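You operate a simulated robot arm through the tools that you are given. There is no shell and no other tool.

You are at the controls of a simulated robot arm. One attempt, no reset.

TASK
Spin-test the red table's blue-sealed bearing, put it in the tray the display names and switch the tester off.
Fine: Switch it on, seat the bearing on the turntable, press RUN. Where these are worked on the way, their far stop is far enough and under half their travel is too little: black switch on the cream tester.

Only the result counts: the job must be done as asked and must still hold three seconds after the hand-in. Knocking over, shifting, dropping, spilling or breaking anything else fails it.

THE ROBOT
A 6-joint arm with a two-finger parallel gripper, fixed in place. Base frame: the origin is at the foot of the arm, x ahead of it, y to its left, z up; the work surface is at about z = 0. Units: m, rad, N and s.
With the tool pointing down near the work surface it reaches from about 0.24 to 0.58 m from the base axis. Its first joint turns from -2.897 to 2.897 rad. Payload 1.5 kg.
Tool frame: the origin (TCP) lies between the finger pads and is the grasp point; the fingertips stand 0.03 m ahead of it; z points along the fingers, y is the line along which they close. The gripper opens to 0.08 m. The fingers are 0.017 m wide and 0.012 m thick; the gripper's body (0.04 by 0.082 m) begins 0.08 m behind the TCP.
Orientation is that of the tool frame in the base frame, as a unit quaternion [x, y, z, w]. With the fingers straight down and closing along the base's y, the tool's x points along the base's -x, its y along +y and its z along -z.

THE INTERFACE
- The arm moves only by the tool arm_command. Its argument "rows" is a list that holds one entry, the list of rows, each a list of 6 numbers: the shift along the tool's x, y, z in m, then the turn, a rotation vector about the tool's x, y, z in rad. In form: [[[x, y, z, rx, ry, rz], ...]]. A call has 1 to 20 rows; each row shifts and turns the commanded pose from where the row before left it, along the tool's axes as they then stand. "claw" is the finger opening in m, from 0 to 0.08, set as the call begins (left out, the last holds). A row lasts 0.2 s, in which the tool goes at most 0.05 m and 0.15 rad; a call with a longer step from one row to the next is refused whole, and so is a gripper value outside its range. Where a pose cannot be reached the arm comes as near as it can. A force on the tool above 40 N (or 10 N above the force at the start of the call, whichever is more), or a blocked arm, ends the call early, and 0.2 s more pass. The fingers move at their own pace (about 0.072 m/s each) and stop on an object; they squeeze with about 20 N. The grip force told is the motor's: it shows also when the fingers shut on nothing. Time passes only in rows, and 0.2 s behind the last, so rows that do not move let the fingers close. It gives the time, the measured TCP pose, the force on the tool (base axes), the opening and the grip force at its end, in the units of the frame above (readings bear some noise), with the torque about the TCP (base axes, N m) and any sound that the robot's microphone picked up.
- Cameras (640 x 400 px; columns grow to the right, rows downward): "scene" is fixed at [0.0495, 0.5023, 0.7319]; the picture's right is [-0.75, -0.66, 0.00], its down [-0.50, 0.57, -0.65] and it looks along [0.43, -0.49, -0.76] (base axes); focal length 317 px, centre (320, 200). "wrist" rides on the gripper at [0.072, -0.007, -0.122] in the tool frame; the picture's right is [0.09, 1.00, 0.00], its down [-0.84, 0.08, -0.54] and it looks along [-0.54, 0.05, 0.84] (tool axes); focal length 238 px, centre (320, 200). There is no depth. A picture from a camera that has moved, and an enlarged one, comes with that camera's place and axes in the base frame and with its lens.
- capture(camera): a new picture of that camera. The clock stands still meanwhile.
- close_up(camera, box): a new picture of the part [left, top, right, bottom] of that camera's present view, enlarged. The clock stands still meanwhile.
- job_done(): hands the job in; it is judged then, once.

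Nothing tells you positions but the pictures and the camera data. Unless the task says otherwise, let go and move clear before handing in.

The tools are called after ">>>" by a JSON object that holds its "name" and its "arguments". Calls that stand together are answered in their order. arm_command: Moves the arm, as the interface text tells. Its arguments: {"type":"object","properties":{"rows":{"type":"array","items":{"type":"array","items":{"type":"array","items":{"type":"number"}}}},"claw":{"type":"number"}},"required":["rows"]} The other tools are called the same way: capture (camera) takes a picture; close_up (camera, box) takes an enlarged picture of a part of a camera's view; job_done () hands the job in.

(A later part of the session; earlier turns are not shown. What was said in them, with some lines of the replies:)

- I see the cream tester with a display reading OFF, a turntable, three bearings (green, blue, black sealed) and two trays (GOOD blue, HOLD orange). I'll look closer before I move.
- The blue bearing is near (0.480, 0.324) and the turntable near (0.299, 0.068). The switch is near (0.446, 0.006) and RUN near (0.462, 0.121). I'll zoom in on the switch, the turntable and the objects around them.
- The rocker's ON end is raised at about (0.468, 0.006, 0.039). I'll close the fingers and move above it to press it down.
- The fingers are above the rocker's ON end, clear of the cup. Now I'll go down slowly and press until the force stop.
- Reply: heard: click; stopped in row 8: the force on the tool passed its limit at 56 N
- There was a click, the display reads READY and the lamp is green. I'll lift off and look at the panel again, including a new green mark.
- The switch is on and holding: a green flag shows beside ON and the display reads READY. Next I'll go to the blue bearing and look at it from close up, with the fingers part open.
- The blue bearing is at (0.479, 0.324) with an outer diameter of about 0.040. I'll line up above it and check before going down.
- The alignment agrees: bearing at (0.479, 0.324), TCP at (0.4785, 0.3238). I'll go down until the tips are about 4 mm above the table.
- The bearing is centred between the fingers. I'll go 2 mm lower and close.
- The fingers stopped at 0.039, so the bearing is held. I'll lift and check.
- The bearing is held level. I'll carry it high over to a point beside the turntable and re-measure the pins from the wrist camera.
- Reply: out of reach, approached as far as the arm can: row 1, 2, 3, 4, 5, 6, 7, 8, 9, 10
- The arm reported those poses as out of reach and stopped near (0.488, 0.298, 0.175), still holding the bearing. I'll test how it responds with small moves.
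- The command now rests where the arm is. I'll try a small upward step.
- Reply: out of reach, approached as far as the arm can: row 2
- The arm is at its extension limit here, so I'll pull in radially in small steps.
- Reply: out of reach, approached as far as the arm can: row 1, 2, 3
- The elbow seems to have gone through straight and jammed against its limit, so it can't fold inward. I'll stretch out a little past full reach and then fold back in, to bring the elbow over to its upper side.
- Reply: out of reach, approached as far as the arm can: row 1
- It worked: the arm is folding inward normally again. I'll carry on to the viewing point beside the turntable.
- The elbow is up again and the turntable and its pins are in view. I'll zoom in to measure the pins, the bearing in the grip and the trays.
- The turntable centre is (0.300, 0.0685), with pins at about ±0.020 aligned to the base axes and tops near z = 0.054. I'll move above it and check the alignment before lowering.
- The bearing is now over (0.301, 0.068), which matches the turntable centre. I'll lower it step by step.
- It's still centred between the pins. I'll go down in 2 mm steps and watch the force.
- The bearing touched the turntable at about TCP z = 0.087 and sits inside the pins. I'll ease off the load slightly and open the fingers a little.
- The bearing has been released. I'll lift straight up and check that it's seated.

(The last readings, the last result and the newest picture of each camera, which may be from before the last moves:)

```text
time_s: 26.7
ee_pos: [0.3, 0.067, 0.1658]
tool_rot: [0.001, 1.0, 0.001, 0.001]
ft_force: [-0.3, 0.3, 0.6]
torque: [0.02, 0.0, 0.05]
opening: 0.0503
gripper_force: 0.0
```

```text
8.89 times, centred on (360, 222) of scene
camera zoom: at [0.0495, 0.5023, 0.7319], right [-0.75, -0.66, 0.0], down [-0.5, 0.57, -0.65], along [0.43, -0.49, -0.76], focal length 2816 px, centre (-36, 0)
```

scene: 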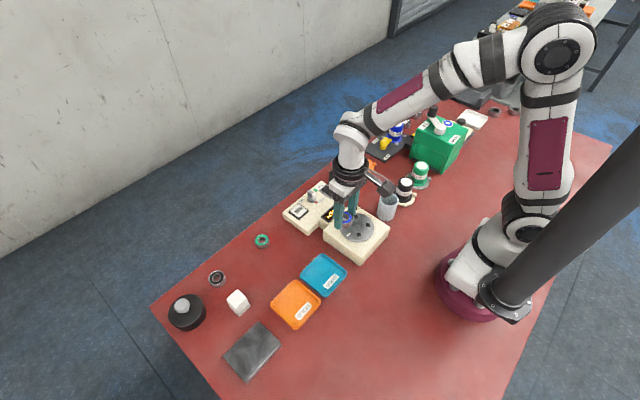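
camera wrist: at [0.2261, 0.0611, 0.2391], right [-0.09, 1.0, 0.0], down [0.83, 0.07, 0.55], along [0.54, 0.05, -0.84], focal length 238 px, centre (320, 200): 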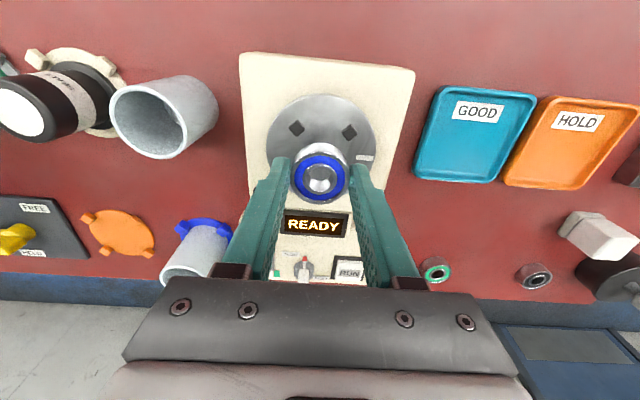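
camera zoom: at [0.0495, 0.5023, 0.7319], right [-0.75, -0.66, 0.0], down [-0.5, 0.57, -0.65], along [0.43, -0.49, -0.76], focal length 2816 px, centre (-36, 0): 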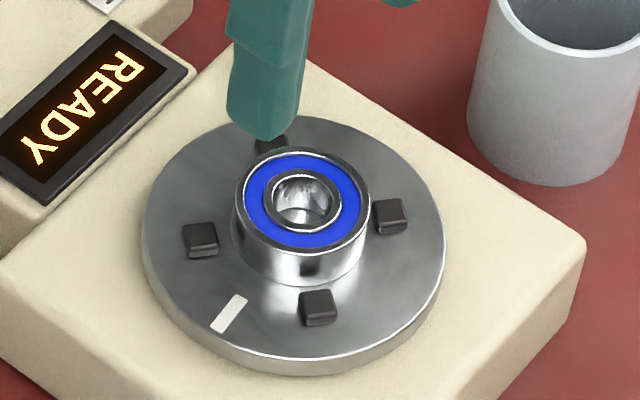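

From directly above the bearing looks centred, but I want to be sure it sits flat on the plate and not on the pins. I'll zoom in more.

>>> {"name": "close_up", "arguments": {"camera": "scene", "box": [345, 205, 373, 235]}}

>>> {"name": "close_up", "arguments": {"camera": "wrist", "box": [290, 100, 350, 160]}}

```text
13.33 times, centred on (359, 220) of scene
camera zoom: at [0.0495, 0.5023, 0.7319], right [-0.75, -0.66, 0.0], down [-0.5, 0.57, -0.65], along [0.43, -0.49, -0.76], focal length 4224 px, centre (-200, -67)
```

zoom: 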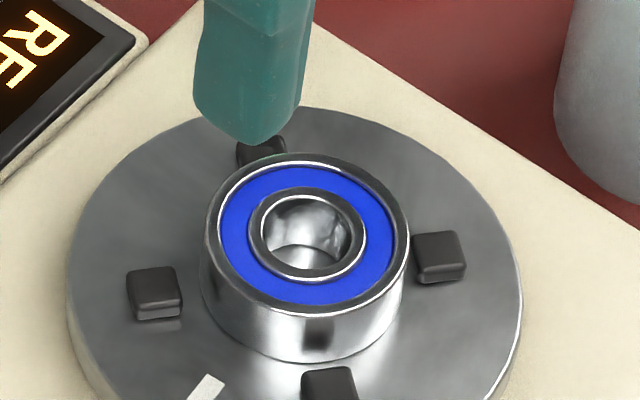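

```text
6.67 times, centred on (320, 130) of wrist
camera zoom: at [0.2269, 0.0601, 0.2884], right [-0.09, 1.0, 0.0], down [0.83, 0.07, 0.55], along [0.54, 0.05, -0.84], focal length 1589 px, centre (320, 667)
```

zoom: 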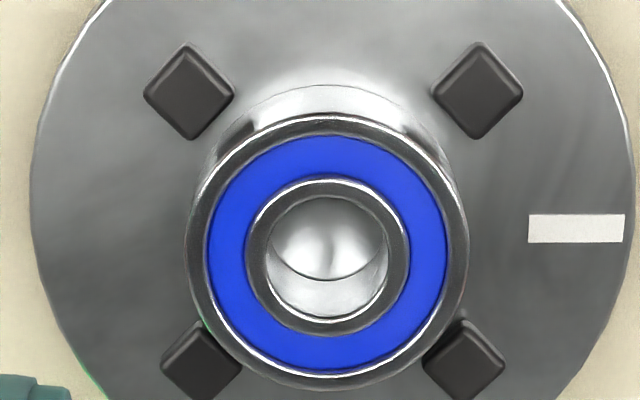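

The numbers fit a level bearing, about 15 mm tall, resting on the plate inside the pins. Next I'll close the fingers and move over the RUN button.

>>> {"name": "arm_command", "arguments": {"rows": [[[-0.027, 0.009, 0.002, 0, 0, 0], [-0.027, 0.009, 0.005, 0, 0, 0], [-0.027, 0.009, 0.01, 0, 0, 0], [-0.027, 0.009, 0.012, 0, 0, 0], [-0.027, 0.009, 0.015, 0, 0, 0], [-0.027, 0.009, 0.015, 0, 0, 0], [0, 0, 0, 0, 0, 0]]], "claw": 0.0}}

>>> {"name": "capture", "arguments": {"camera": "wrist"}}

>>> {"name": "close_up", "arguments": {"camera": "scene", "box": [270, 160, 370, 240]}}

```text
time_s: 28.3
ee_pos: [0.4607, 0.121, 0.1066]
tool_rot: [0.0, 1.0, 0.001, 0.002]
ft_force: [-0.3, -0.6, -0.7]
torque: [-0.01, 0.01, -0.04]
opening: 0.0
gripper_force: 20.4
```

```text
taken
camera wrist: at [0.3878, 0.1137, 0.2286], right [-0.09, 1.0, 0.0], down [0.83, 0.07, 0.55], along [0.54, 0.05, -0.84], focal length 238 px, centre (320, 200)
```

wrist: 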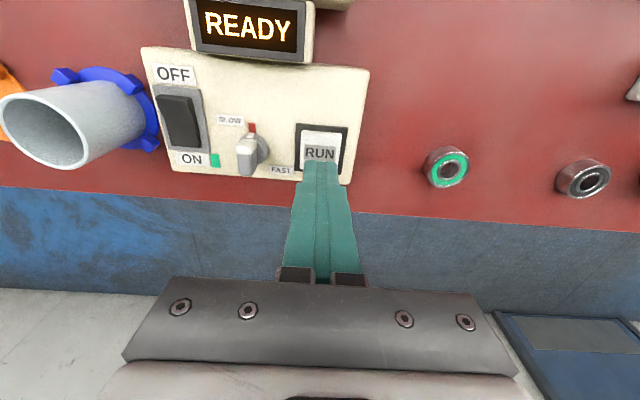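

```text
5.00 times, centred on (320, 200) of scene
camera zoom: at [0.0495, 0.5023, 0.7319], right [-0.75, -0.66, 0.0], down [-0.5, 0.57, -0.65], along [0.43, -0.49, -0.76], focal length 1584 px, centre (320, 200)
```

zoom: 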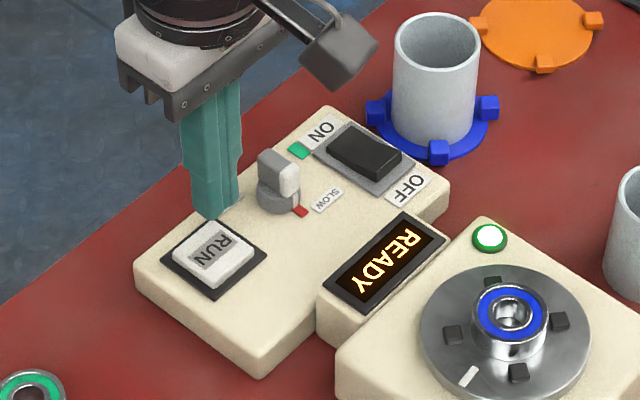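

The fingers are over the RUN button at (0.460, 0.121). I'll press down slowly.

>>> {"name": "arm_command", "arguments": {"rows": [[[0, 0, 0.015, 0, 0, 0], [0, 0, 0.012, 0, 0, 0], [0, 0, 0.004, 0, 0, 0], [0, 0, 0.002, 0, 0, 0], [0, 0, 0.002, 0, 0, 0], [0, 0, 0.002, 0, 0, 0], [0, 0, 0.0015, 0, 0, 0], [0, 0, 0.0015, 0, 0, 0]]]}}

>>> {"name": "close_up", "arguments": {"camera": "scene", "box": [270, 160, 390, 250]}}

```text
time_s: 30.1
ee_pos: [0.4588, 0.1222, 0.0679]
tool_rot: [0.001, 1.0, 0.002, 0.001]
ft_force: [0.2, -0.9, 0.2]
torque: [-0.01, 0.0, 0.0]
opening: 0.0002
gripper_force: 20.0
```

```text
4.44 times, centred on (330, 205) of scene
camera zoom: at [0.0495, 0.5023, 0.7319], right [-0.75, -0.66, 0.0], down [-0.5, 0.57, -0.65], along [0.43, -0.49, -0.76], focal length 1408 px, centre (276, 178)
```

zoom: 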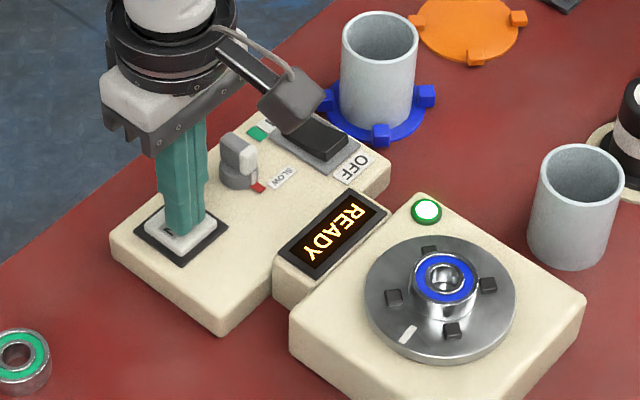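

There's no contact yet. I'll keep going down in small steps.

>>> {"name": "arm_command", "arguments": {"rows": [[[0, 0, 0.0015, 0, 0, 0], [0, 0, 0.0015, 0, 0, 0], [0, 0, 0.0015, 0, 0, 0], [0, 0, 0.0015, 0, 0, 0]]]}}

>>> {"name": "close_up", "arguments": {"camera": "scene", "box": [270, 160, 390, 250]}}

```text
time_s: 31.1
ee_pos: [0.4603, 0.1229, 0.0614]
tool_rot: [0.001, 1.0, 0.0, 0.002]
ft_force: [-1.8, -0.9, 3.4]
torque: [-0.02, 0.07, 0.02]
opening: 0.0001
gripper_force: 20.2
heard: click
```

```text
4.44 times, centred on (330, 205) of scene
camera zoom: at [0.0495, 0.5023, 0.7319], right [-0.75, -0.66, 0.0], down [-0.5, 0.57, -0.65], along [0.43, -0.49, -0.76], focal length 1408 px, centre (276, 178)
```

zoom: 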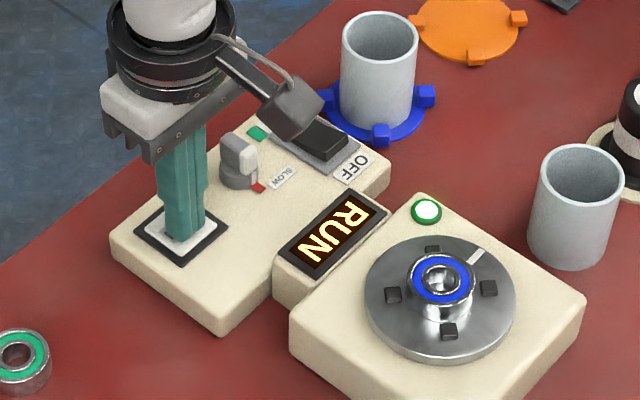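

The tester clicked, the display says RUN and the table is spinning. I'll lift off the button and wait.

>>> {"name": "arm_command", "arguments": {"rows": [[[0, 0, -0.01, 0, 0, 0], [0, 0, -0.03, 0, 0, 0], [0, 0, -0.04, 0, 0, 0], [0, 0, -0.04, 0, 0, 0], [0, 0, 0, 0, 0, 0]]]}}

>>> {"name": "close_up", "arguments": {"camera": "scene", "box": [270, 160, 390, 250]}}

```text
time_s: 32.3
ee_pos: [0.4584, 0.123, 0.1817]
tool_rot: [0.001, 1.0, 0.002, 0.002]
ft_force: [-0.2, 0.1, 0.6]
torque: [-0.02, 0.01, 0.02]
opening: 0.0001
gripper_force: 19.9
```

```text
4.44 times, centred on (330, 205) of scene
camera zoom: at [0.0495, 0.5023, 0.7319], right [-0.75, -0.66, 0.0], down [-0.5, 0.57, -0.65], along [0.43, -0.49, -0.76], focal length 1408 px, centre (276, 178)
```

zoom: 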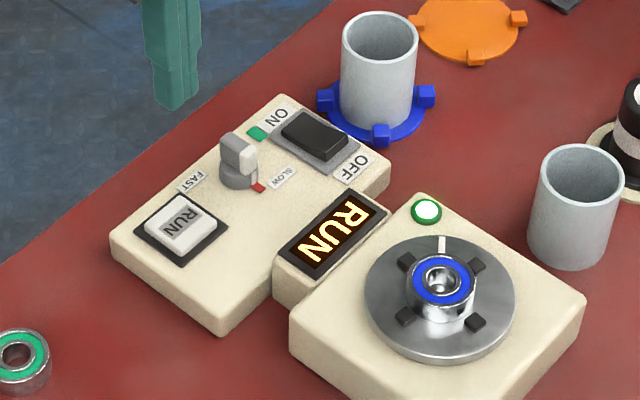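

>>> {"name": "arm_command", "arguments": {"rows": [[[0, 0, 0, 0, 0, 0], [0, 0, 0, 0, 0, 0], [0, 0, 0, 0, 0, 0], [0, 0, 0, 0, 0, 0], [0, 0, 0, 0, 0, 0], [0, 0, 0, 0, 0, 0], [0, 0, 0, 0, 0, 0], [0, 0, 0, 0, 0, 0], [0, 0, 0, 0, 0, 0], [0, 0, 0, 0, 0, 0]]]}}

>>> {"name": "close_up", "arguments": {"camera": "scene", "box": [270, 160, 390, 250]}}

```text
time_s: 34.5
ee_pos: [0.4591, 0.123, 0.1839]
tool_rot: [0.001, 1.0, 0.001, 0.003]
ft_force: [-0.3, 0.2, 0.3]
torque: [0.0, -0.01, 0.02]
opening: 0.0
gripper_force: 20.1
```

```text
4.44 times, centred on (330, 205) of scene
camera zoom: at [0.0495, 0.5023, 0.7319], right [-0.75, -0.66, 0.0], down [-0.5, 0.57, -0.65], along [0.43, -0.49, -0.76], focal length 1408 px, centre (276, 178)
```

zoom: 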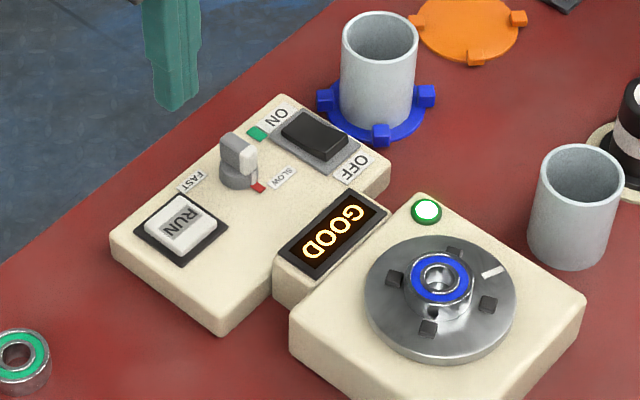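

The display now reads GOOD. I'll wait a bit more to confirm that the reading stays and the table has stopped.

>>> {"name": "arm_command", "arguments": {"rows": [[[0, 0, 0, 0, 0, 0], [0, 0, 0, 0, 0, 0], [0, 0, 0, 0, 0, 0], [0, 0, 0, 0, 0, 0], [0, 0, 0, 0, 0, 0], [0, 0, 0, 0, 0, 0], [0, 0, 0, 0, 0, 0]]]}}

>>> {"name": "close_up", "arguments": {"camera": "scene", "box": [320, 190, 400, 250]}}

>>> {"name": "arm_command", "arguments": {"rows": [[[0, 0, 0, 0, 0, 0], [0, 0, 0, 0, 0, 0], [0, 0, 0, 0, 0, 0]]]}}

>>> {"name": "close_up", "arguments": {"camera": "scene", "box": [320, 190, 400, 250]}}

```text
time_s: 36.1
ee_pos: [0.4588, 0.1224, 0.1809]
tool_rot: [0.001, 1.0, 0.0, 0.002]
ft_force: [0.1, -0.1, 0.0]
torque: [0.01, 0.0, 0.02]
opening: 0.0001
gripper_force: 20.0
```

```text
6.67 times, centred on (360, 220) of scene
camera zoom: at [0.0495, 0.5023, 0.7319], right [-0.75, -0.66, 0.0], down [-0.5, 0.57, -0.65], along [0.43, -0.49, -0.76], focal length 2112 px, centre (53, 67)
```

zoom: 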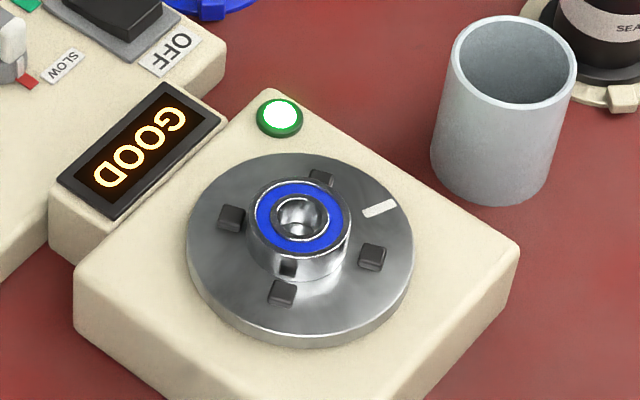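

```text
time_s: 36.9
ee_pos: [0.4592, 0.1222, 0.1818]
tool_rot: [0.001, 1.0, 0.001, 0.002]
ft_force: [-0.2, 0.3, 1.2]
torque: [0.0, 0.0, -0.04]
opening: 0.0
gripper_force: 19.9
```

```text
6.67 times, centred on (360, 220) of scene
camera zoom: at [0.0495, 0.5023, 0.7319], right [-0.75, -0.66, 0.0], down [-0.5, 0.57, -0.65], along [0.43, -0.49, -0.76], focal length 2112 px, centre (53, 67)
```

zoom: 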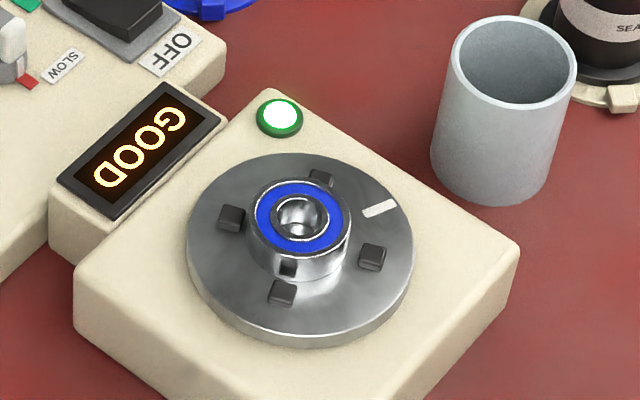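

The result is GOOD and steady, and the table has stopped at a new angle. I'll go back above the turntable to measure the pins and the bearing before gripping.

>>> {"name": "arm_command", "arguments": {"rows": [[[0.0322, -0.0109, 0, 0, 0, 0], [0.0322, -0.0109, 0, 0, 0, 0], [0.0322, -0.0109, 0, 0, 0, 0], [0.0322, -0.0109, 0, 0, 0, 0], [0.0322, -0.0109, 0, 0, 0, 0], [0, 0, 0, 0, 0, 0]]], "claw": 0.056}}

>>> {"name": "capture", "arguments": {"camera": "wrist"}}

>>> {"name": "close_up", "arguments": {"camera": "wrist", "box": [250, 60, 390, 170]}}

```text
time_s: 38.3
ee_pos: [0.2969, 0.0679, 0.1826]
tool_rot: [0.0, 1.0, 0.002, 0.002]
ft_force: [-0.1, 0.3, -0.7]
torque: [-0.03, 0.04, 0.01]
opening: 0.0562
gripper_force: 0.1
```

```text
taken
camera wrist: at [0.2248, 0.0602, 0.3045], right [-0.09, 1.0, 0.0], down [0.83, 0.07, 0.55], along [0.54, 0.05, -0.84], focal length 238 px, centre (320, 200)
```

wrist: 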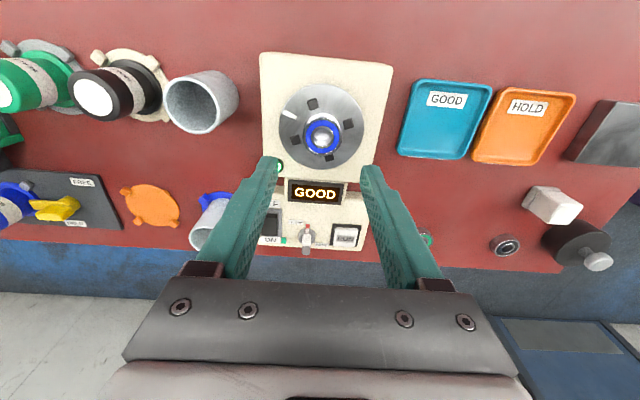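

```text
3.64 times, centred on (320, 115) of wrist
camera zoom: at [0.2248, 0.0602, 0.3045], right [-0.09, 1.0, 0.0], down [0.83, 0.07, 0.55], along [0.54, 0.05, -0.84], focal length 867 px, centre (320, 509)
```

zoom: 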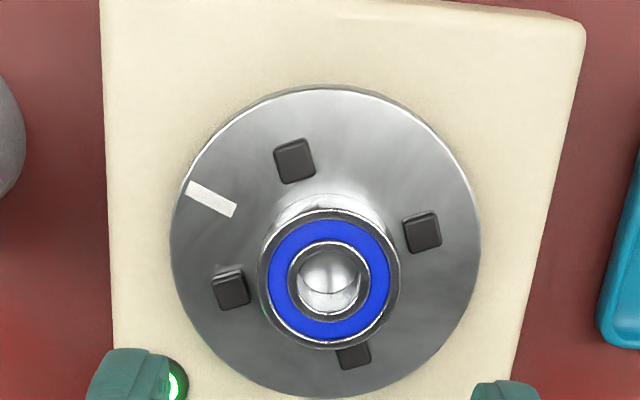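

Pins are now at about 22° + 90°k, so I must turn the gripper by about −22.7° about vertical (+0.396 rad on tool z) to fit the fingers between them. I'll do that at height and check.

>>> {"name": "arm_command", "arguments": {"rows": [[[-0.001, 0.0005, 0, 0, 0, 0], [-0.002, 0.001, 0, 0, 0, 0], [0, 0, 0, 0, 0, 0.132], [0, 0, 0, 0, 0, 0.132], [0, 0, 0, 0, 0, 0.132], [0, 0, 0.025, 0, 0, 0], [0, 0, 0, 0, 0, 0]]]}}

>>> {"name": "capture", "arguments": {"camera": "wrist"}}

>>> {"name": "close_up", "arguments": {"camera": "wrist", "box": [240, 70, 400, 190]}}

>>> {"name": "close_up", "arguments": {"camera": "scene", "box": [320, 170, 400, 250]}}

```text
time_s: 39.9
ee_pos: [0.3003, 0.0705, 0.1548]
tool_rot: [0.198, 0.98, 0.002, 0.001]
ft_force: [-0.2, 0.0, 0.5]
torque: [0.02, 0.0, 0.01]
opening: 0.0558
gripper_force: 0.1
```

```text
taken
camera wrist: at [0.232, 0.0908, 0.2779], right [0.3, 0.95, 0.0], down [0.8, -0.25, 0.54], along [0.52, -0.16, -0.84], focal length 238 px, centre (320, 200)
```

wrist: 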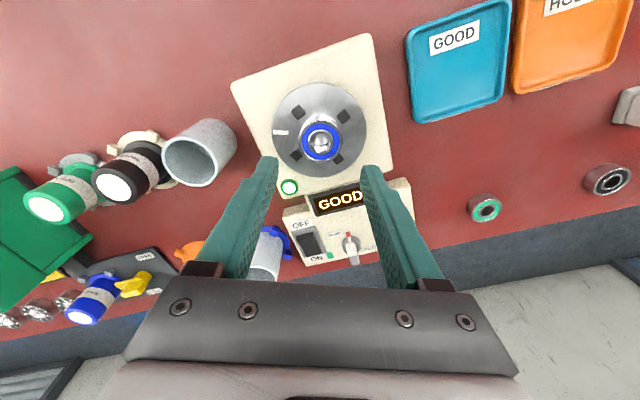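

```text
3.33 times, centred on (320, 130) of wrist
camera zoom: at [0.232, 0.0908, 0.2779], right [0.3, 0.95, 0.0], down [0.8, -0.25, 0.54], along [0.52, -0.16, -0.84], focal length 794 px, centre (320, 433)
```

zoom: 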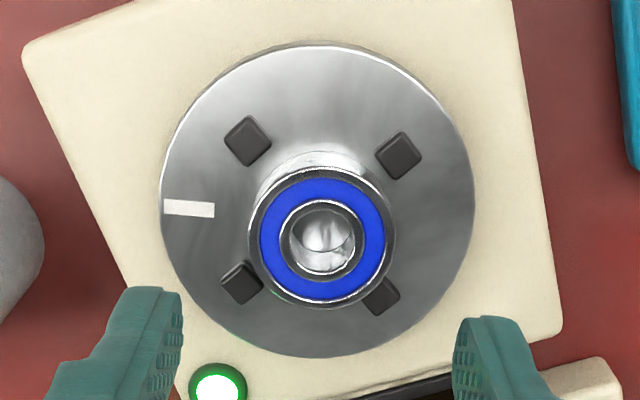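

```text
5.00 times, centred on (360, 210) of scene
camera zoom: at [0.0495, 0.5023, 0.7319], right [-0.75, -0.66, 0.0], down [-0.5, 0.57, -0.65], along [0.43, -0.49, -0.76], focal length 1584 px, centre (120, 150)
```

zoom: 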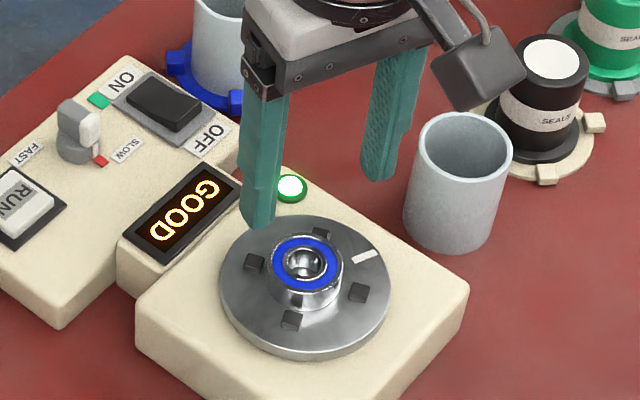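

The fingers now line up with the gaps between the pins (pin line at 22.6°, tool at 22.7°). The bearing is at about (0.302, 0.070). I'll shift 1 mm and go down around it.

>>> {"name": "arm_command", "arguments": {"rows": [[[-0.001, 0, 0.02, 0, 0, 0], [0, 0, 0.02, 0, 0, 0], [0, 0, 0.012, 0, 0, 0], [0, 0, 0, 0, 0, 0]]]}}

>>> {"name": "close_up", "arguments": {"camera": "wrist", "box": [240, 90, 400, 210]}}

>>> {"name": "close_up", "arguments": {"camera": "scene", "box": [330, 180, 390, 240]}}

```text
time_s: 40.9
ee_pos: [0.3034, 0.0692, 0.1034]
tool_rot: [0.198, 0.98, 0.002, 0.001]
ft_force: [-0.9, 0.2, 0.0]
torque: [0.02, 0.01, 0.02]
opening: 0.056
gripper_force: 0.1
```

```text
3.33 times, centred on (320, 150) of wrist
camera zoom: at [0.2334, 0.0902, 0.2256], right [0.3, 0.95, 0.0], down [0.8, -0.25, 0.54], along [0.52, -0.16, -0.84], focal length 794 px, centre (320, 367)
```

zoom: 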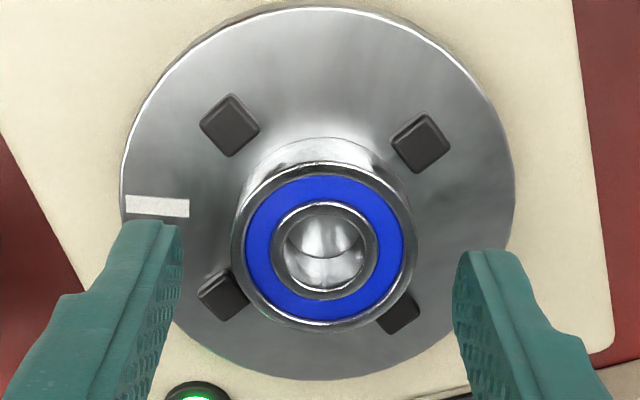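

```text
6.67 times, centred on (360, 210) of scene
camera zoom: at [0.0495, 0.5023, 0.7319], right [-0.75, -0.66, 0.0], down [-0.5, 0.57, -0.65], along [0.43, -0.49, -0.76], focal length 2112 px, centre (53, 133)
```

zoom: 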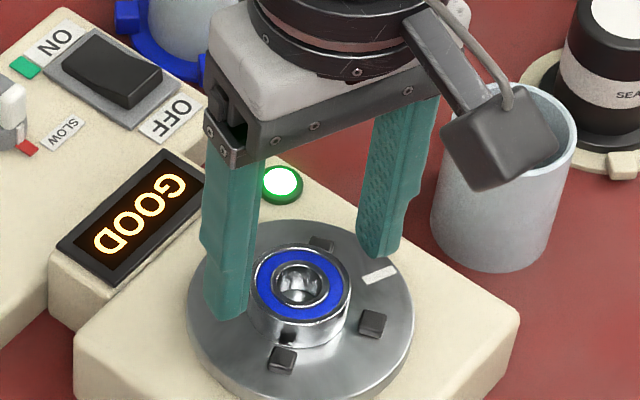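

The bearing is centred between the fingers and the pins are clear. I'll go down to grasp height.

>>> {"name": "arm_command", "arguments": {"rows": [[[0, 0.0005, 0.007, 0, 0, 0], [0, 0.0005, 0.005, 0, 0, 0], [0, 0, 0.003, 0, 0, 0], [0, 0, 0.0015, 0, 0, 0], [0, 0, 0, 0, 0, 0]]]}}

>>> {"name": "close_up", "arguments": {"camera": "wrist", "box": [240, 90, 400, 210]}}

>>> {"name": "close_up", "arguments": {"camera": "scene", "box": [330, 190, 390, 240]}}

```text
time_s: 42.1
ee_pos: [0.3029, 0.0707, 0.0868]
tool_rot: [0.198, 0.98, 0.001, 0.002]
ft_force: [-0.4, 0.1, -0.2]
torque: [-0.01, -0.01, 0.01]
opening: 0.0559
gripper_force: 0.1
```

```text
3.33 times, centred on (320, 150) of wrist
camera zoom: at [0.234, 0.0906, 0.2094], right [0.3, 0.95, 0.0], down [0.8, -0.25, 0.54], along [0.52, -0.16, -0.84], focal length 794 px, centre (320, 367)
```

zoom: 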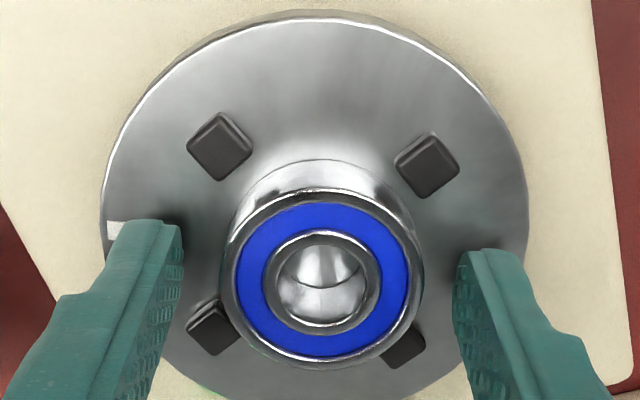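

```text
8.00 times, centred on (360, 215) of scene
camera zoom: at [0.0495, 0.5023, 0.7319], right [-0.75, -0.66, 0.0], down [-0.5, 0.57, -0.65], along [0.43, -0.49, -0.76], focal length 2534 px, centre (0, 80)
```

zoom: 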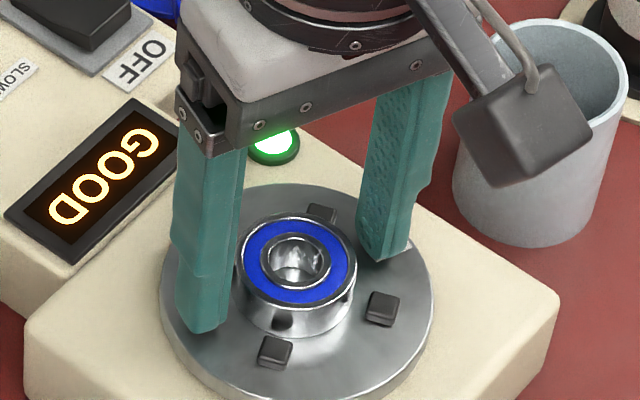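

Both fingers are in the gaps with the bearing centred. I'll close now and check the hold, then lift.

>>> {"name": "arm_command", "arguments": {"rows": [[[0, 0, 0, 0, 0, 0], [0, 0, 0, 0, 0, 0], [0, 0, 0, 0, 0, 0]]], "claw": 0.0}}

>>> {"name": "arm_command", "arguments": {"rows": [[[0, 0, -0.003, 0, 0, 0], [0, 0, -0.007, 0, 0, 0], [0, 0, -0.02, 0, 0, 0], [0, 0, -0.03, 0, 0, 0], [0, 0, -0.02, 0, 0, 0], [0, 0, 0, 0, 0, 0]]]}}

>>> {"name": "capture", "arguments": {"camera": "wrist"}}

>>> {"name": "close_up", "arguments": {"camera": "scene", "box": [310, 160, 400, 250]}}

```text
time_s: 42.9
ee_pos: [0.3027, 0.0689, 0.0864]
tool_rot: [0.198, 0.98, 0.001, 0.001]
ft_force: [-0.4, 0.1, 1.4]
torque: [-0.08, 0.04, 0.0]
opening: 0.0386
gripper_force: 19.9
```

```text
time_s: 44.3
ee_pos: [0.3023, 0.069, 0.168]
tool_rot: [0.198, 0.98, 0.002, 0.001]
ft_force: [0.2, 0.3, -1.0]
torque: [0.0, 0.03, 0.0]
opening: 0.0385
gripper_force: 20.5
```

```text
taken
camera wrist: at [0.2332, 0.091, 0.2903], right [0.3, 0.95, 0.0], down [0.8, -0.25, 0.54], along [0.52, -0.16, -0.84], focal length 238 px, centre (320, 200)
```

wrist: 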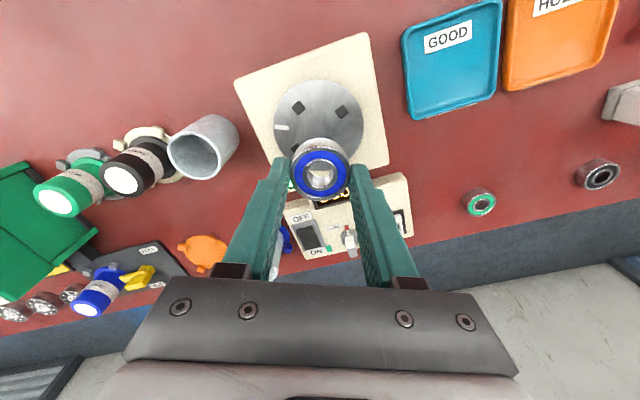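

```text
4.44 times, centred on (355, 205) of scene
camera zoom: at [0.0495, 0.5023, 0.7319], right [-0.75, -0.66, 0.0], down [-0.5, 0.57, -0.65], along [0.43, -0.49, -0.76], focal length 1408 px, centre (164, 178)
```

zoom: 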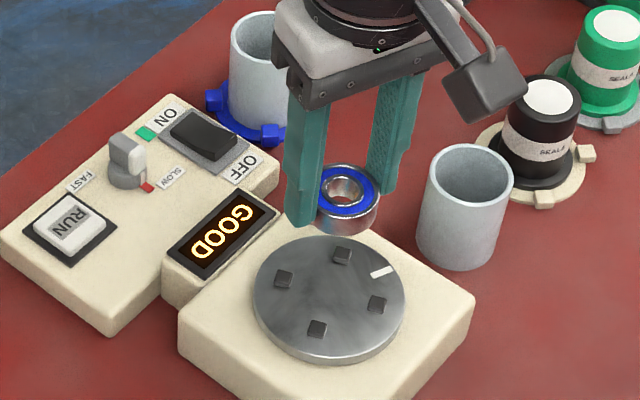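

The bearing is lifted and held. I'll turn another 22° so the fingers open along the GOOD tray's diagonal, then carry it above the tray at about (0.290, 0.214).

>>> {"name": "arm_command", "arguments": {"rows": [[[0, 0, 0, 0, 0, 0.13], [0, 0, 0, 0, 0, 0.13], [0, 0, 0, 0, 0, 0.13], [0.02236, 0.0188, 0, 0, 0, 0], [0.02236, 0.0188, 0, 0, 0, 0], [0.02236, 0.0188, 0, 0, 0, 0], [0.02236, 0.0188, 0, 0, 0, 0], [0.02236, 0.0188, 0, 0, 0, 0], [0, 0, 0, 0, 0, 0]]]}}

>>> {"name": "capture", "arguments": {"camera": "wrist"}}

>>> {"name": "close_up", "arguments": {"camera": "scene", "box": [260, 190, 400, 330]}}

```text
time_s: 46.3
ee_pos: [0.2911, 0.2163, 0.1671]
tool_rot: [0.383, 0.924, 0.002, 0.002]
ft_force: [0.9, 0.3, -1.1]
torque: [0.01, 0.01, 0.03]
opening: 0.0385
gripper_force: 20.3
```

```text
taken
camera wrist: at [0.235, 0.2609, 0.2897], right [0.64, 0.77, 0.0], down [0.64, -0.54, 0.54], along [0.42, -0.35, -0.84], focal length 238 px, centre (320, 200)
```

wrist: 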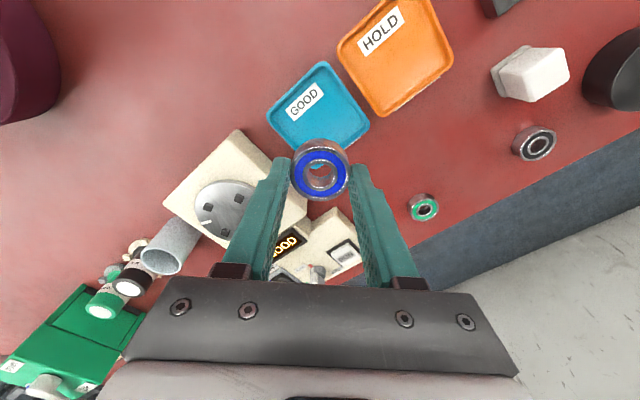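

```text
2.86 times, centred on (330, 260) of scene
camera zoom: at [0.0495, 0.5023, 0.7319], right [-0.75, -0.66, 0.0], down [-0.5, 0.57, -0.65], along [0.43, -0.49, -0.76], focal length 905 px, centre (291, 29)
```

zoom: 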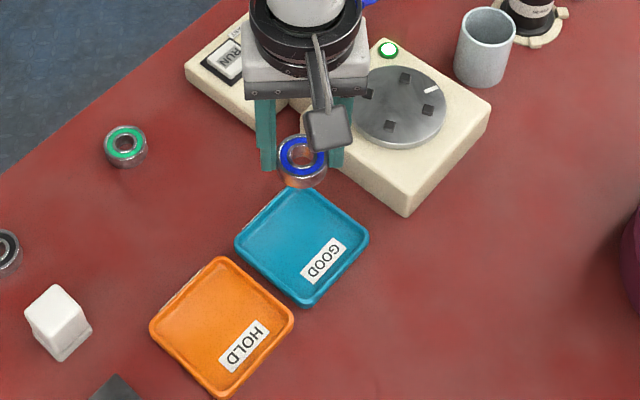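

The bearing is over the middle of the GOOD tray. I'll make a small correction and lower it.

>>> {"name": "arm_command", "arguments": {"rows": [[[-0.0007, -0.0021, 0.03, 0, 0, 0], [0, 0, 0.03, 0, 0, 0], [0, 0, 0.03, 0, 0, 0], [0, 0, 0.02, 0, 0, 0], [0, 0, 0, 0, 0, 0]]]}}

>>> {"name": "capture", "arguments": {"camera": "wrist"}}

>>> {"name": "close_up", "arguments": {"camera": "scene", "box": [280, 220, 370, 310]}}

```text
time_s: 47.5
ee_pos: [0.2892, 0.2143, 0.0579]
tool_rot: [0.384, 0.923, 0.001, 0.001]
ft_force: [0.7, 0.3, -0.5]
torque: [0.0, 0.01, -0.04]
opening: 0.0386
gripper_force: 20.2
```

```text
taken
camera wrist: at [0.2341, 0.259, 0.1804], right [0.64, 0.77, 0.0], down [0.64, -0.54, 0.54], along [0.42, -0.35, -0.84], focal length 238 px, centre (320, 200)
```

wrist: 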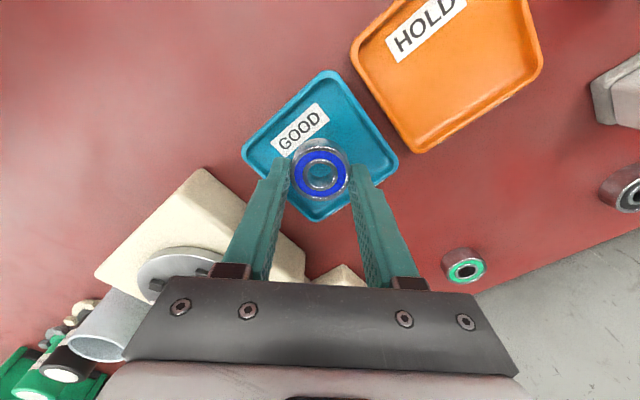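

```text
4.44 times, centred on (325, 265) of scene
camera zoom: at [0.0495, 0.5023, 0.7319], right [-0.75, -0.66, 0.0], down [-0.5, 0.57, -0.65], along [0.43, -0.49, -0.76], focal length 1408 px, centre (298, -89)
```

zoom: 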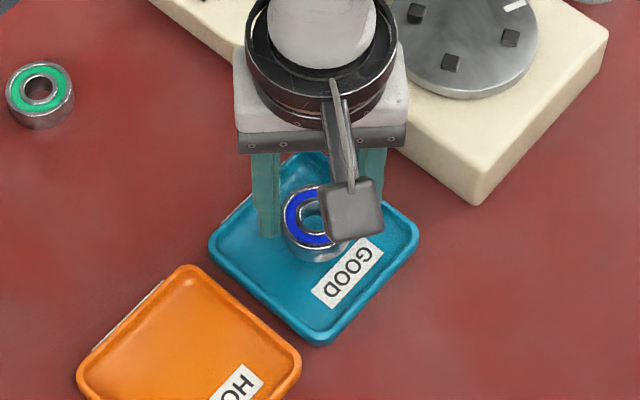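

The bearing is over the tray and nothing is in the way. I'll lower it slowly to the tray floor.

>>> {"name": "arm_command", "arguments": {"rows": [[[0, 0, 0.008, 0, 0, 0], [0, 0, 0.005, 0, 0, 0], [0, 0, 0.003, 0, 0, 0], [0, 0, 0.0015, 0, 0, 0], [0, 0, 0, 0, 0, 0]]]}}

>>> {"name": "arm_command", "arguments": {"rows": [[[0, 0, 0.0015, 0, 0, 0], [0, 0, 0, 0, 0, 0]]]}}

>>> {"name": "close_up", "arguments": {"camera": "scene", "box": [300, 240, 360, 300]}}

>>> {"name": "close_up", "arguments": {"camera": "wrist", "box": [220, 60, 420, 220]}}

```text
time_s: 48.7
ee_pos: [0.2892, 0.2146, 0.0399]
tool_rot: [0.384, 0.923, 0.002, 0.001]
ft_force: [-0.6, 0.5, -1.0]
torque: [-0.02, 0.01, 0.02]
opening: 0.0388
gripper_force: 20.0
```

```text
time_s: 49.3
ee_pos: [0.2902, 0.2148, 0.0391]
tool_rot: [0.383, 0.924, 0.001, 0.001]
ft_force: [-0.4, -0.8, -0.5]
torque: [-0.03, 0.04, 0.02]
opening: 0.0383
gripper_force: 19.7
```

```text
6.67 times, centred on (330, 270) of scene
camera zoom: at [0.0495, 0.5023, 0.7319], right [-0.75, -0.66, 0.0], down [-0.5, 0.57, -0.65], along [0.43, -0.49, -0.76], focal length 2112 px, centre (253, -267)
```

zoom: 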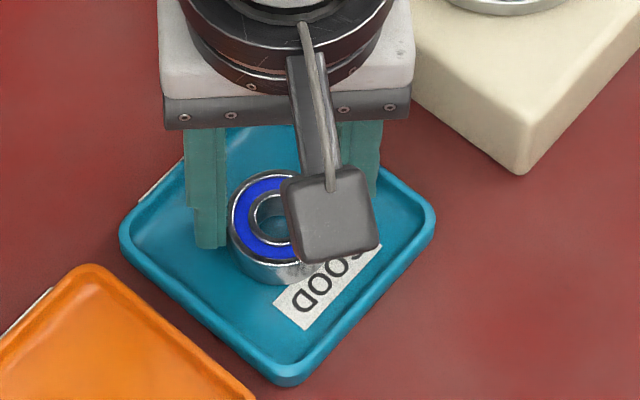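

```text
2.50 times, centred on (320, 140) of wrist
camera zoom: at [0.2342, 0.2595, 0.1607], right [0.64, 0.77, 0.0], down [0.64, -0.54, 0.54], along [0.42, -0.35, -0.84], focal length 596 px, centre (320, 350)
```

zoom: 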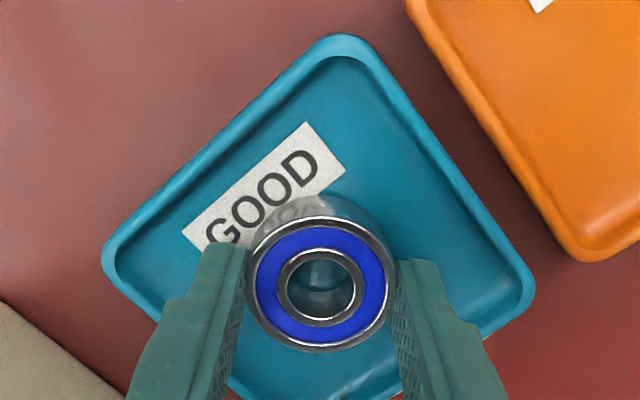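

There's no contact yet. I'll continue in 1 mm steps.

>>> {"name": "arm_command", "arguments": {"rows": [[[0, 0, 0.001, 0, 0, 0], [0, 0, 0.001, 0, 0, 0], [0, 0, 0, 0, 0, 0]]]}}

```text
time_s: 50.1
ee_pos: [0.2888, 0.2152, 0.0366]
tool_rot: [0.384, 0.924, 0.002, 0.001]
ft_force: [-2.4, -1.5, 14.6]
torque: [-0.19, 0.1, -0.05]
opening: 0.0384
gripper_force: 20.2
```

The bearing is touching the tray floor. I'll ease off slightly, open a little and check.

>>> {"name": "arm_command", "arguments": {"rows": [[[0, 0, -0.0007, 0, 0, 0], [0, 0, 0, 0, 0, 0]]]}}

>>> {"name": "arm_command", "arguments": {"rows": [[[0, 0, 0, 0, 0, 0], [0, 0, 0, 0, 0, 0]]], "claw": 0.047}}

>>> {"name": "close_up", "arguments": {"camera": "wrist", "box": [220, 60, 420, 220]}}

```text
time_s: 50.7
ee_pos: [0.2897, 0.2143, 0.0365]
tool_rot: [0.383, 0.924, 0.001, 0.0]
ft_force: [0.0, -0.1, -1.2]
torque: [0.01, 0.03, -0.02]
opening: 0.0387
gripper_force: 19.8
```

```text
time_s: 51.3
ee_pos: [0.2898, 0.2145, 0.0371]
tool_rot: [0.383, 0.924, 0.002, 0.001]
ft_force: [0.1, -0.6, 0.8]
torque: [-0.02, -0.01, 0.02]
opening: 0.047
gripper_force: 0.1
```

```text
2.50 times, centred on (320, 140) of wrist
camera zoom: at [0.234, 0.2597, 0.1597], right [0.64, 0.77, 0.0], down [0.64, -0.54, 0.54], along [0.42, -0.35, -0.84], focal length 596 px, centre (320, 350)
```

zoom: 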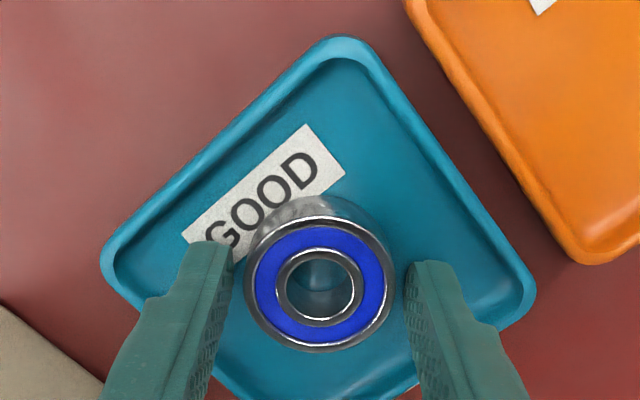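

The bearing is free of both fingers and lying in the GOOD tray. I'll lift straight up and check it.

>>> {"name": "arm_command", "arguments": {"rows": [[[0, 0, -0.005, 0, 0, 0], [0, 0, -0.015, 0, 0, 0], [0, 0, -0.04, 0, 0, 0], [0, 0, -0.045, 0, 0, 0], [0, 0, -0.045, 0, 0, 0], [0, 0, 0, 0, 0, 0]]]}}

>>> {"name": "capture", "arguments": {"camera": "wrist"}}

>>> {"name": "close_up", "arguments": {"camera": "scene", "box": [260, 190, 400, 330]}}

```text
time_s: 52.7
ee_pos: [0.2897, 0.2144, 0.188]
tool_rot: [0.383, 0.924, 0.002, 0.002]
ft_force: [0.3, 0.9, -0.2]
torque: [0.0, 0.01, 0.01]
opening: 0.0473
gripper_force: 0.0
```

```text
taken
camera wrist: at [0.2331, 0.2595, 0.3111], right [0.64, 0.77, 0.0], down [0.64, -0.54, 0.54], along [0.42, -0.35, -0.84], focal length 238 px, centre (320, 200)
```

wrist: 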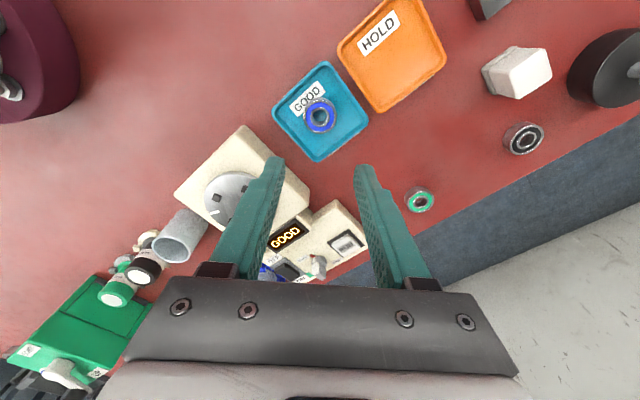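

```text
2.86 times, centred on (330, 260) of scene
camera zoom: at [0.0495, 0.5023, 0.7319], right [-0.75, -0.66, 0.0], down [-0.5, 0.57, -0.65], along [0.43, -0.49, -0.76], focal length 905 px, centre (291, 29)
```

zoom: 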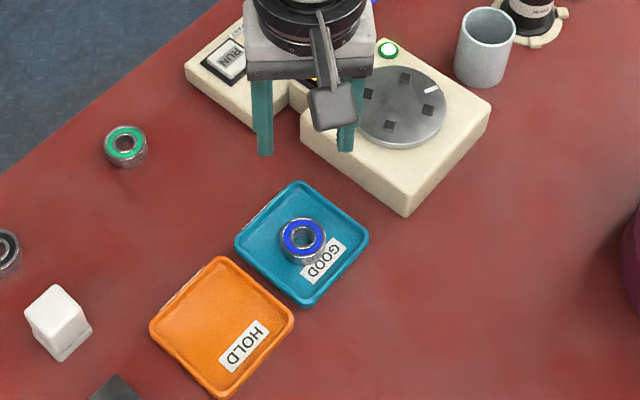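

The bearing sits inside the GOOD tray. Now I'll close the fingers, turn back and go above the rocker's OFF end at about (0.4345, 0.006).

>>> {"name": "arm_command", "arguments": {"rows": [[[0, 0, 0, 0, 0, -0.131], [0, 0, 0, 0, 0, -0.131], [0, 0, 0, 0, 0, -0.131], [0, 0, 0, 0, 0, -0.131], [0, 0, 0, 0, 0, -0.131], [0, 0, 0, 0, 0, -0.131], [-0.0181, -0.02605, 0, 0, 0, 0], [-0.0181, -0.02605, 0.005, 0, 0, 0], [-0.0181, -0.02605, 0.01, 0, 0, 0], [-0.0181, -0.02605, 0.01, 0, 0, 0], [-0.0181, -0.02605, 0.01, 0, 0, 0], [-0.0181, -0.02605, 0.01, 0, 0, 0], [-0.0181, -0.02605, 0.015, 0, 0, 0], [-0.0181, -0.02605, 0.018, 0, 0, 0], [0, 0, 0, 0, 0, 0]]], "claw": 0.0}}

>>> {"name": "capture", "arguments": {"camera": "wrist"}}

>>> {"name": "close_up", "arguments": {"camera": "scene", "box": [290, 150, 370, 220]}}

```text
time_s: 55.9
ee_pos: [0.4343, 0.0051, 0.1076]
tool_rot: [0.001, 1.0, 0.001, 0.002]
ft_force: [-0.2, -0.3, 0.2]
torque: [-0.03, -0.02, -0.02]
opening: 0.0003
gripper_force: 20.3
```

```text
taken
camera wrist: at [0.3624, -0.0036, 0.23], right [-0.09, 1.0, 0.0], down [0.83, 0.08, 0.55], along [0.54, 0.05, -0.84], focal length 238 px, centre (320, 200)
```

wrist: 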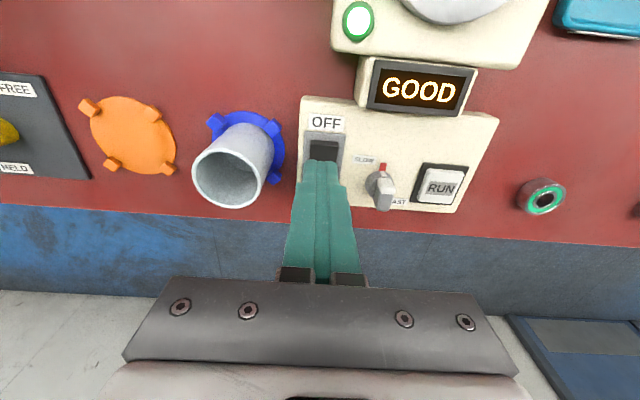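

```text
5.71 times, centred on (330, 185) of scene
camera zoom: at [0.0495, 0.5023, 0.7319], right [-0.75, -0.66, 0.0], down [-0.5, 0.57, -0.65], along [0.43, -0.49, -0.76], focal length 1810 px, centre (263, 286)
```

zoom: 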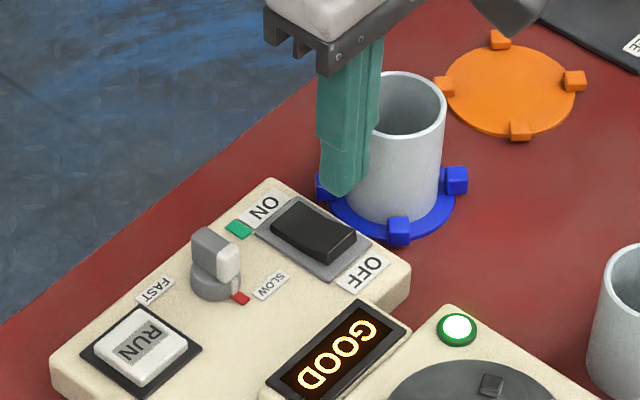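

The fingers are above the raised OFF end, clear of the cup and display. I'll press down until the stop.

>>> {"name": "arm_command", "arguments": {"rows": [[[0, 0, 0.015, 0, 0, 0], [0, 0, 0.012, 0, 0, 0], [0, 0, 0.006, 0, 0, 0], [0, 0, 0.003, 0, 0, 0], [0, 0, 0.002, 0, 0, 0], [0, 0, 0.002, 0, 0, 0], [0, 0, 0.002, 0, 0, 0], [0, 0, 0.002, 0, 0, 0], [0, 0, 0.002, 0, 0, 0]]]}}

>>> {"name": "close_up", "arguments": {"camera": "scene", "box": [290, 150, 370, 220]}}

```text
time_s: 57.9
ee_pos: [0.4346, 0.0055, 0.0657]
tool_rot: [0.0, 1.0, 0.001, 0.003]
ft_force: [-4.7, -1.1, 7.7]
torque: [-0.03, 0.04, 0.04]
opening: 0.0002
gripper_force: 19.8
heard: click
stopped in row 9: the force on the tool passed its limit at 51 N (the readings are from after the stop); the commanded pose is now the measured one
```

```text
5.71 times, centred on (330, 185) of scene
camera zoom: at [0.0495, 0.5023, 0.7319], right [-0.75, -0.66, 0.0], down [-0.5, 0.57, -0.65], along [0.43, -0.49, -0.76], focal length 1810 px, centre (263, 286)
```

zoom: 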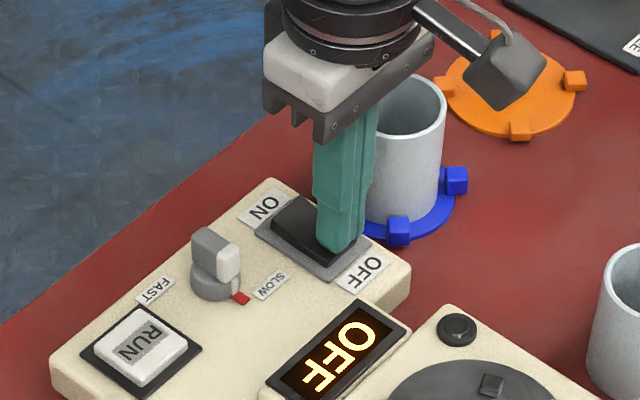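

The tester clicked off: the display says OFF, and the lamp and flag are out. I'll lift clear and look everything over.

>>> {"name": "arm_command", "arguments": {"rows": [[[0, 0, -0.01, 0, 0, 0], [0, 0, -0.03, 0, 0, 0], [0, 0, -0.04, 0, 0, 0], [0, 0, -0.045, 0, 0, 0], [0, 0, -0.045, 0, 0, 0], [0.02, 0.02, -0.03, 0, 0, 0], [0, 0, 0, 0, 0, 0]]]}}

>>> {"name": "capture", "arguments": {"camera": "scene"}}

>>> {"name": "close_up", "arguments": {"camera": "scene", "box": [260, 160, 410, 320]}}

>>> {"name": "close_up", "arguments": {"camera": "scene", "box": [305, 170, 355, 215]}}

>>> {"name": "capture", "arguments": {"camera": "wrist"}}

```text
time_s: 59.5
ee_pos: [0.4142, 0.0246, 0.2654]
tool_rot: [0.001, 1.0, 0.001, 0.003]
ft_force: [-1.0, 0.6, 0.0]
torque: [-0.01, 0.0, 0.01]
opening: 0.0
gripper_force: 20.1
```

```text
taken
```

scene: 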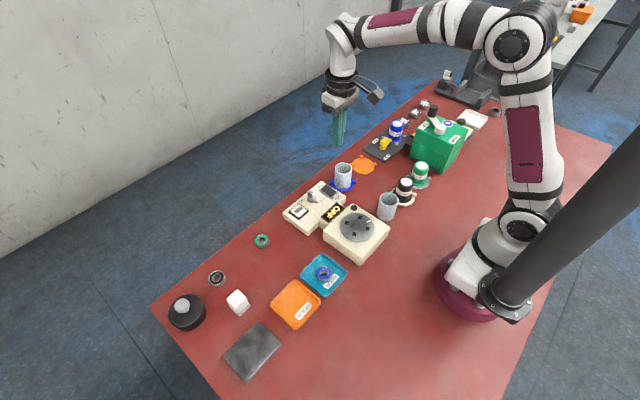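

```text
2.50 times, centred on (335, 240) of scene
camera zoom: at [0.0495, 0.5023, 0.7319], right [-0.75, -0.66, 0.0], down [-0.5, 0.57, -0.65], along [0.43, -0.49, -0.76], focal length 792 px, centre (282, 100)
```

zoom: 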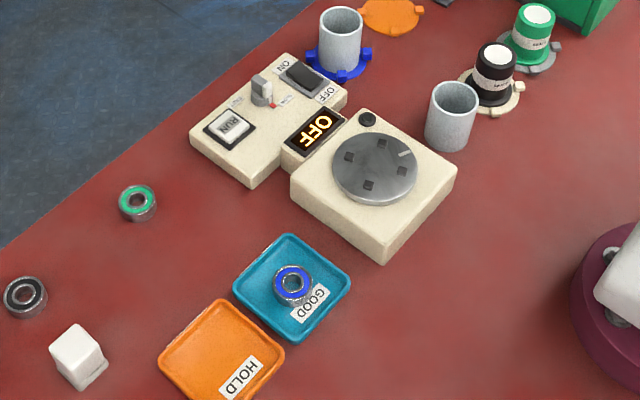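

```text
8.89 times, centred on (330, 192) of scene
camera zoom: at [0.0495, 0.5023, 0.7319], right [-0.75, -0.66, 0.0], down [-0.5, 0.57, -0.65], along [0.43, -0.49, -0.76], focal length 2816 px, centre (231, 267)
```

zoom: 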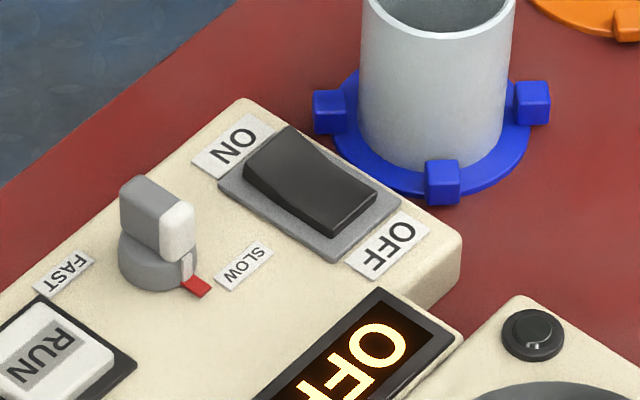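

```text
taken
camera wrist: at [0.3416, 0.0163, 0.3875], right [-0.09, 1.0, 0.0], down [0.83, 0.08, 0.55], along [0.54, 0.05, -0.84], focal length 238 px, centre (320, 200)
```

wrist: 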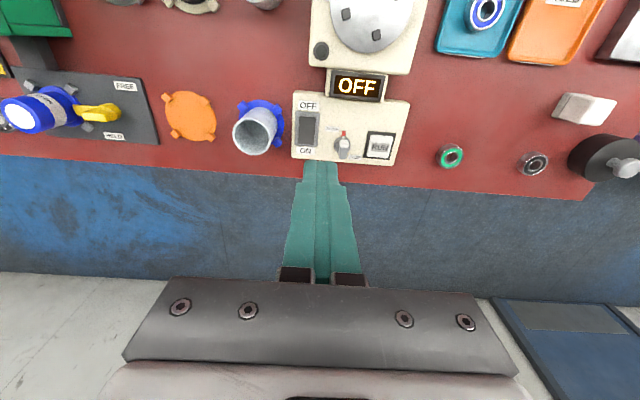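

The blue-sealed bearing is in the GOOD tray and the rocker is fully at OFF with the display reading OFF. Nothing else has moved and the arm is clear, so I'm handing in.

>>> {"name": "job_done", "arguments": {}}

```text
The job is handed in.
```

The blue-sealed bearing passed its spin test: the display read GOOD, so I put it in the GOOD tray. The tester is switched off, with the rocker fully at OFF and the display reading OFF. I've handed the job in.

- **Stretched arm:** after I picked the bearing up, the arm jammed near full stretch and needed a few small moves to free it. It kept hold of the bearing and touched nothing.
- **Final check:** in the last pictures nothing else on the table had moved, and the arm had let go and was clear.
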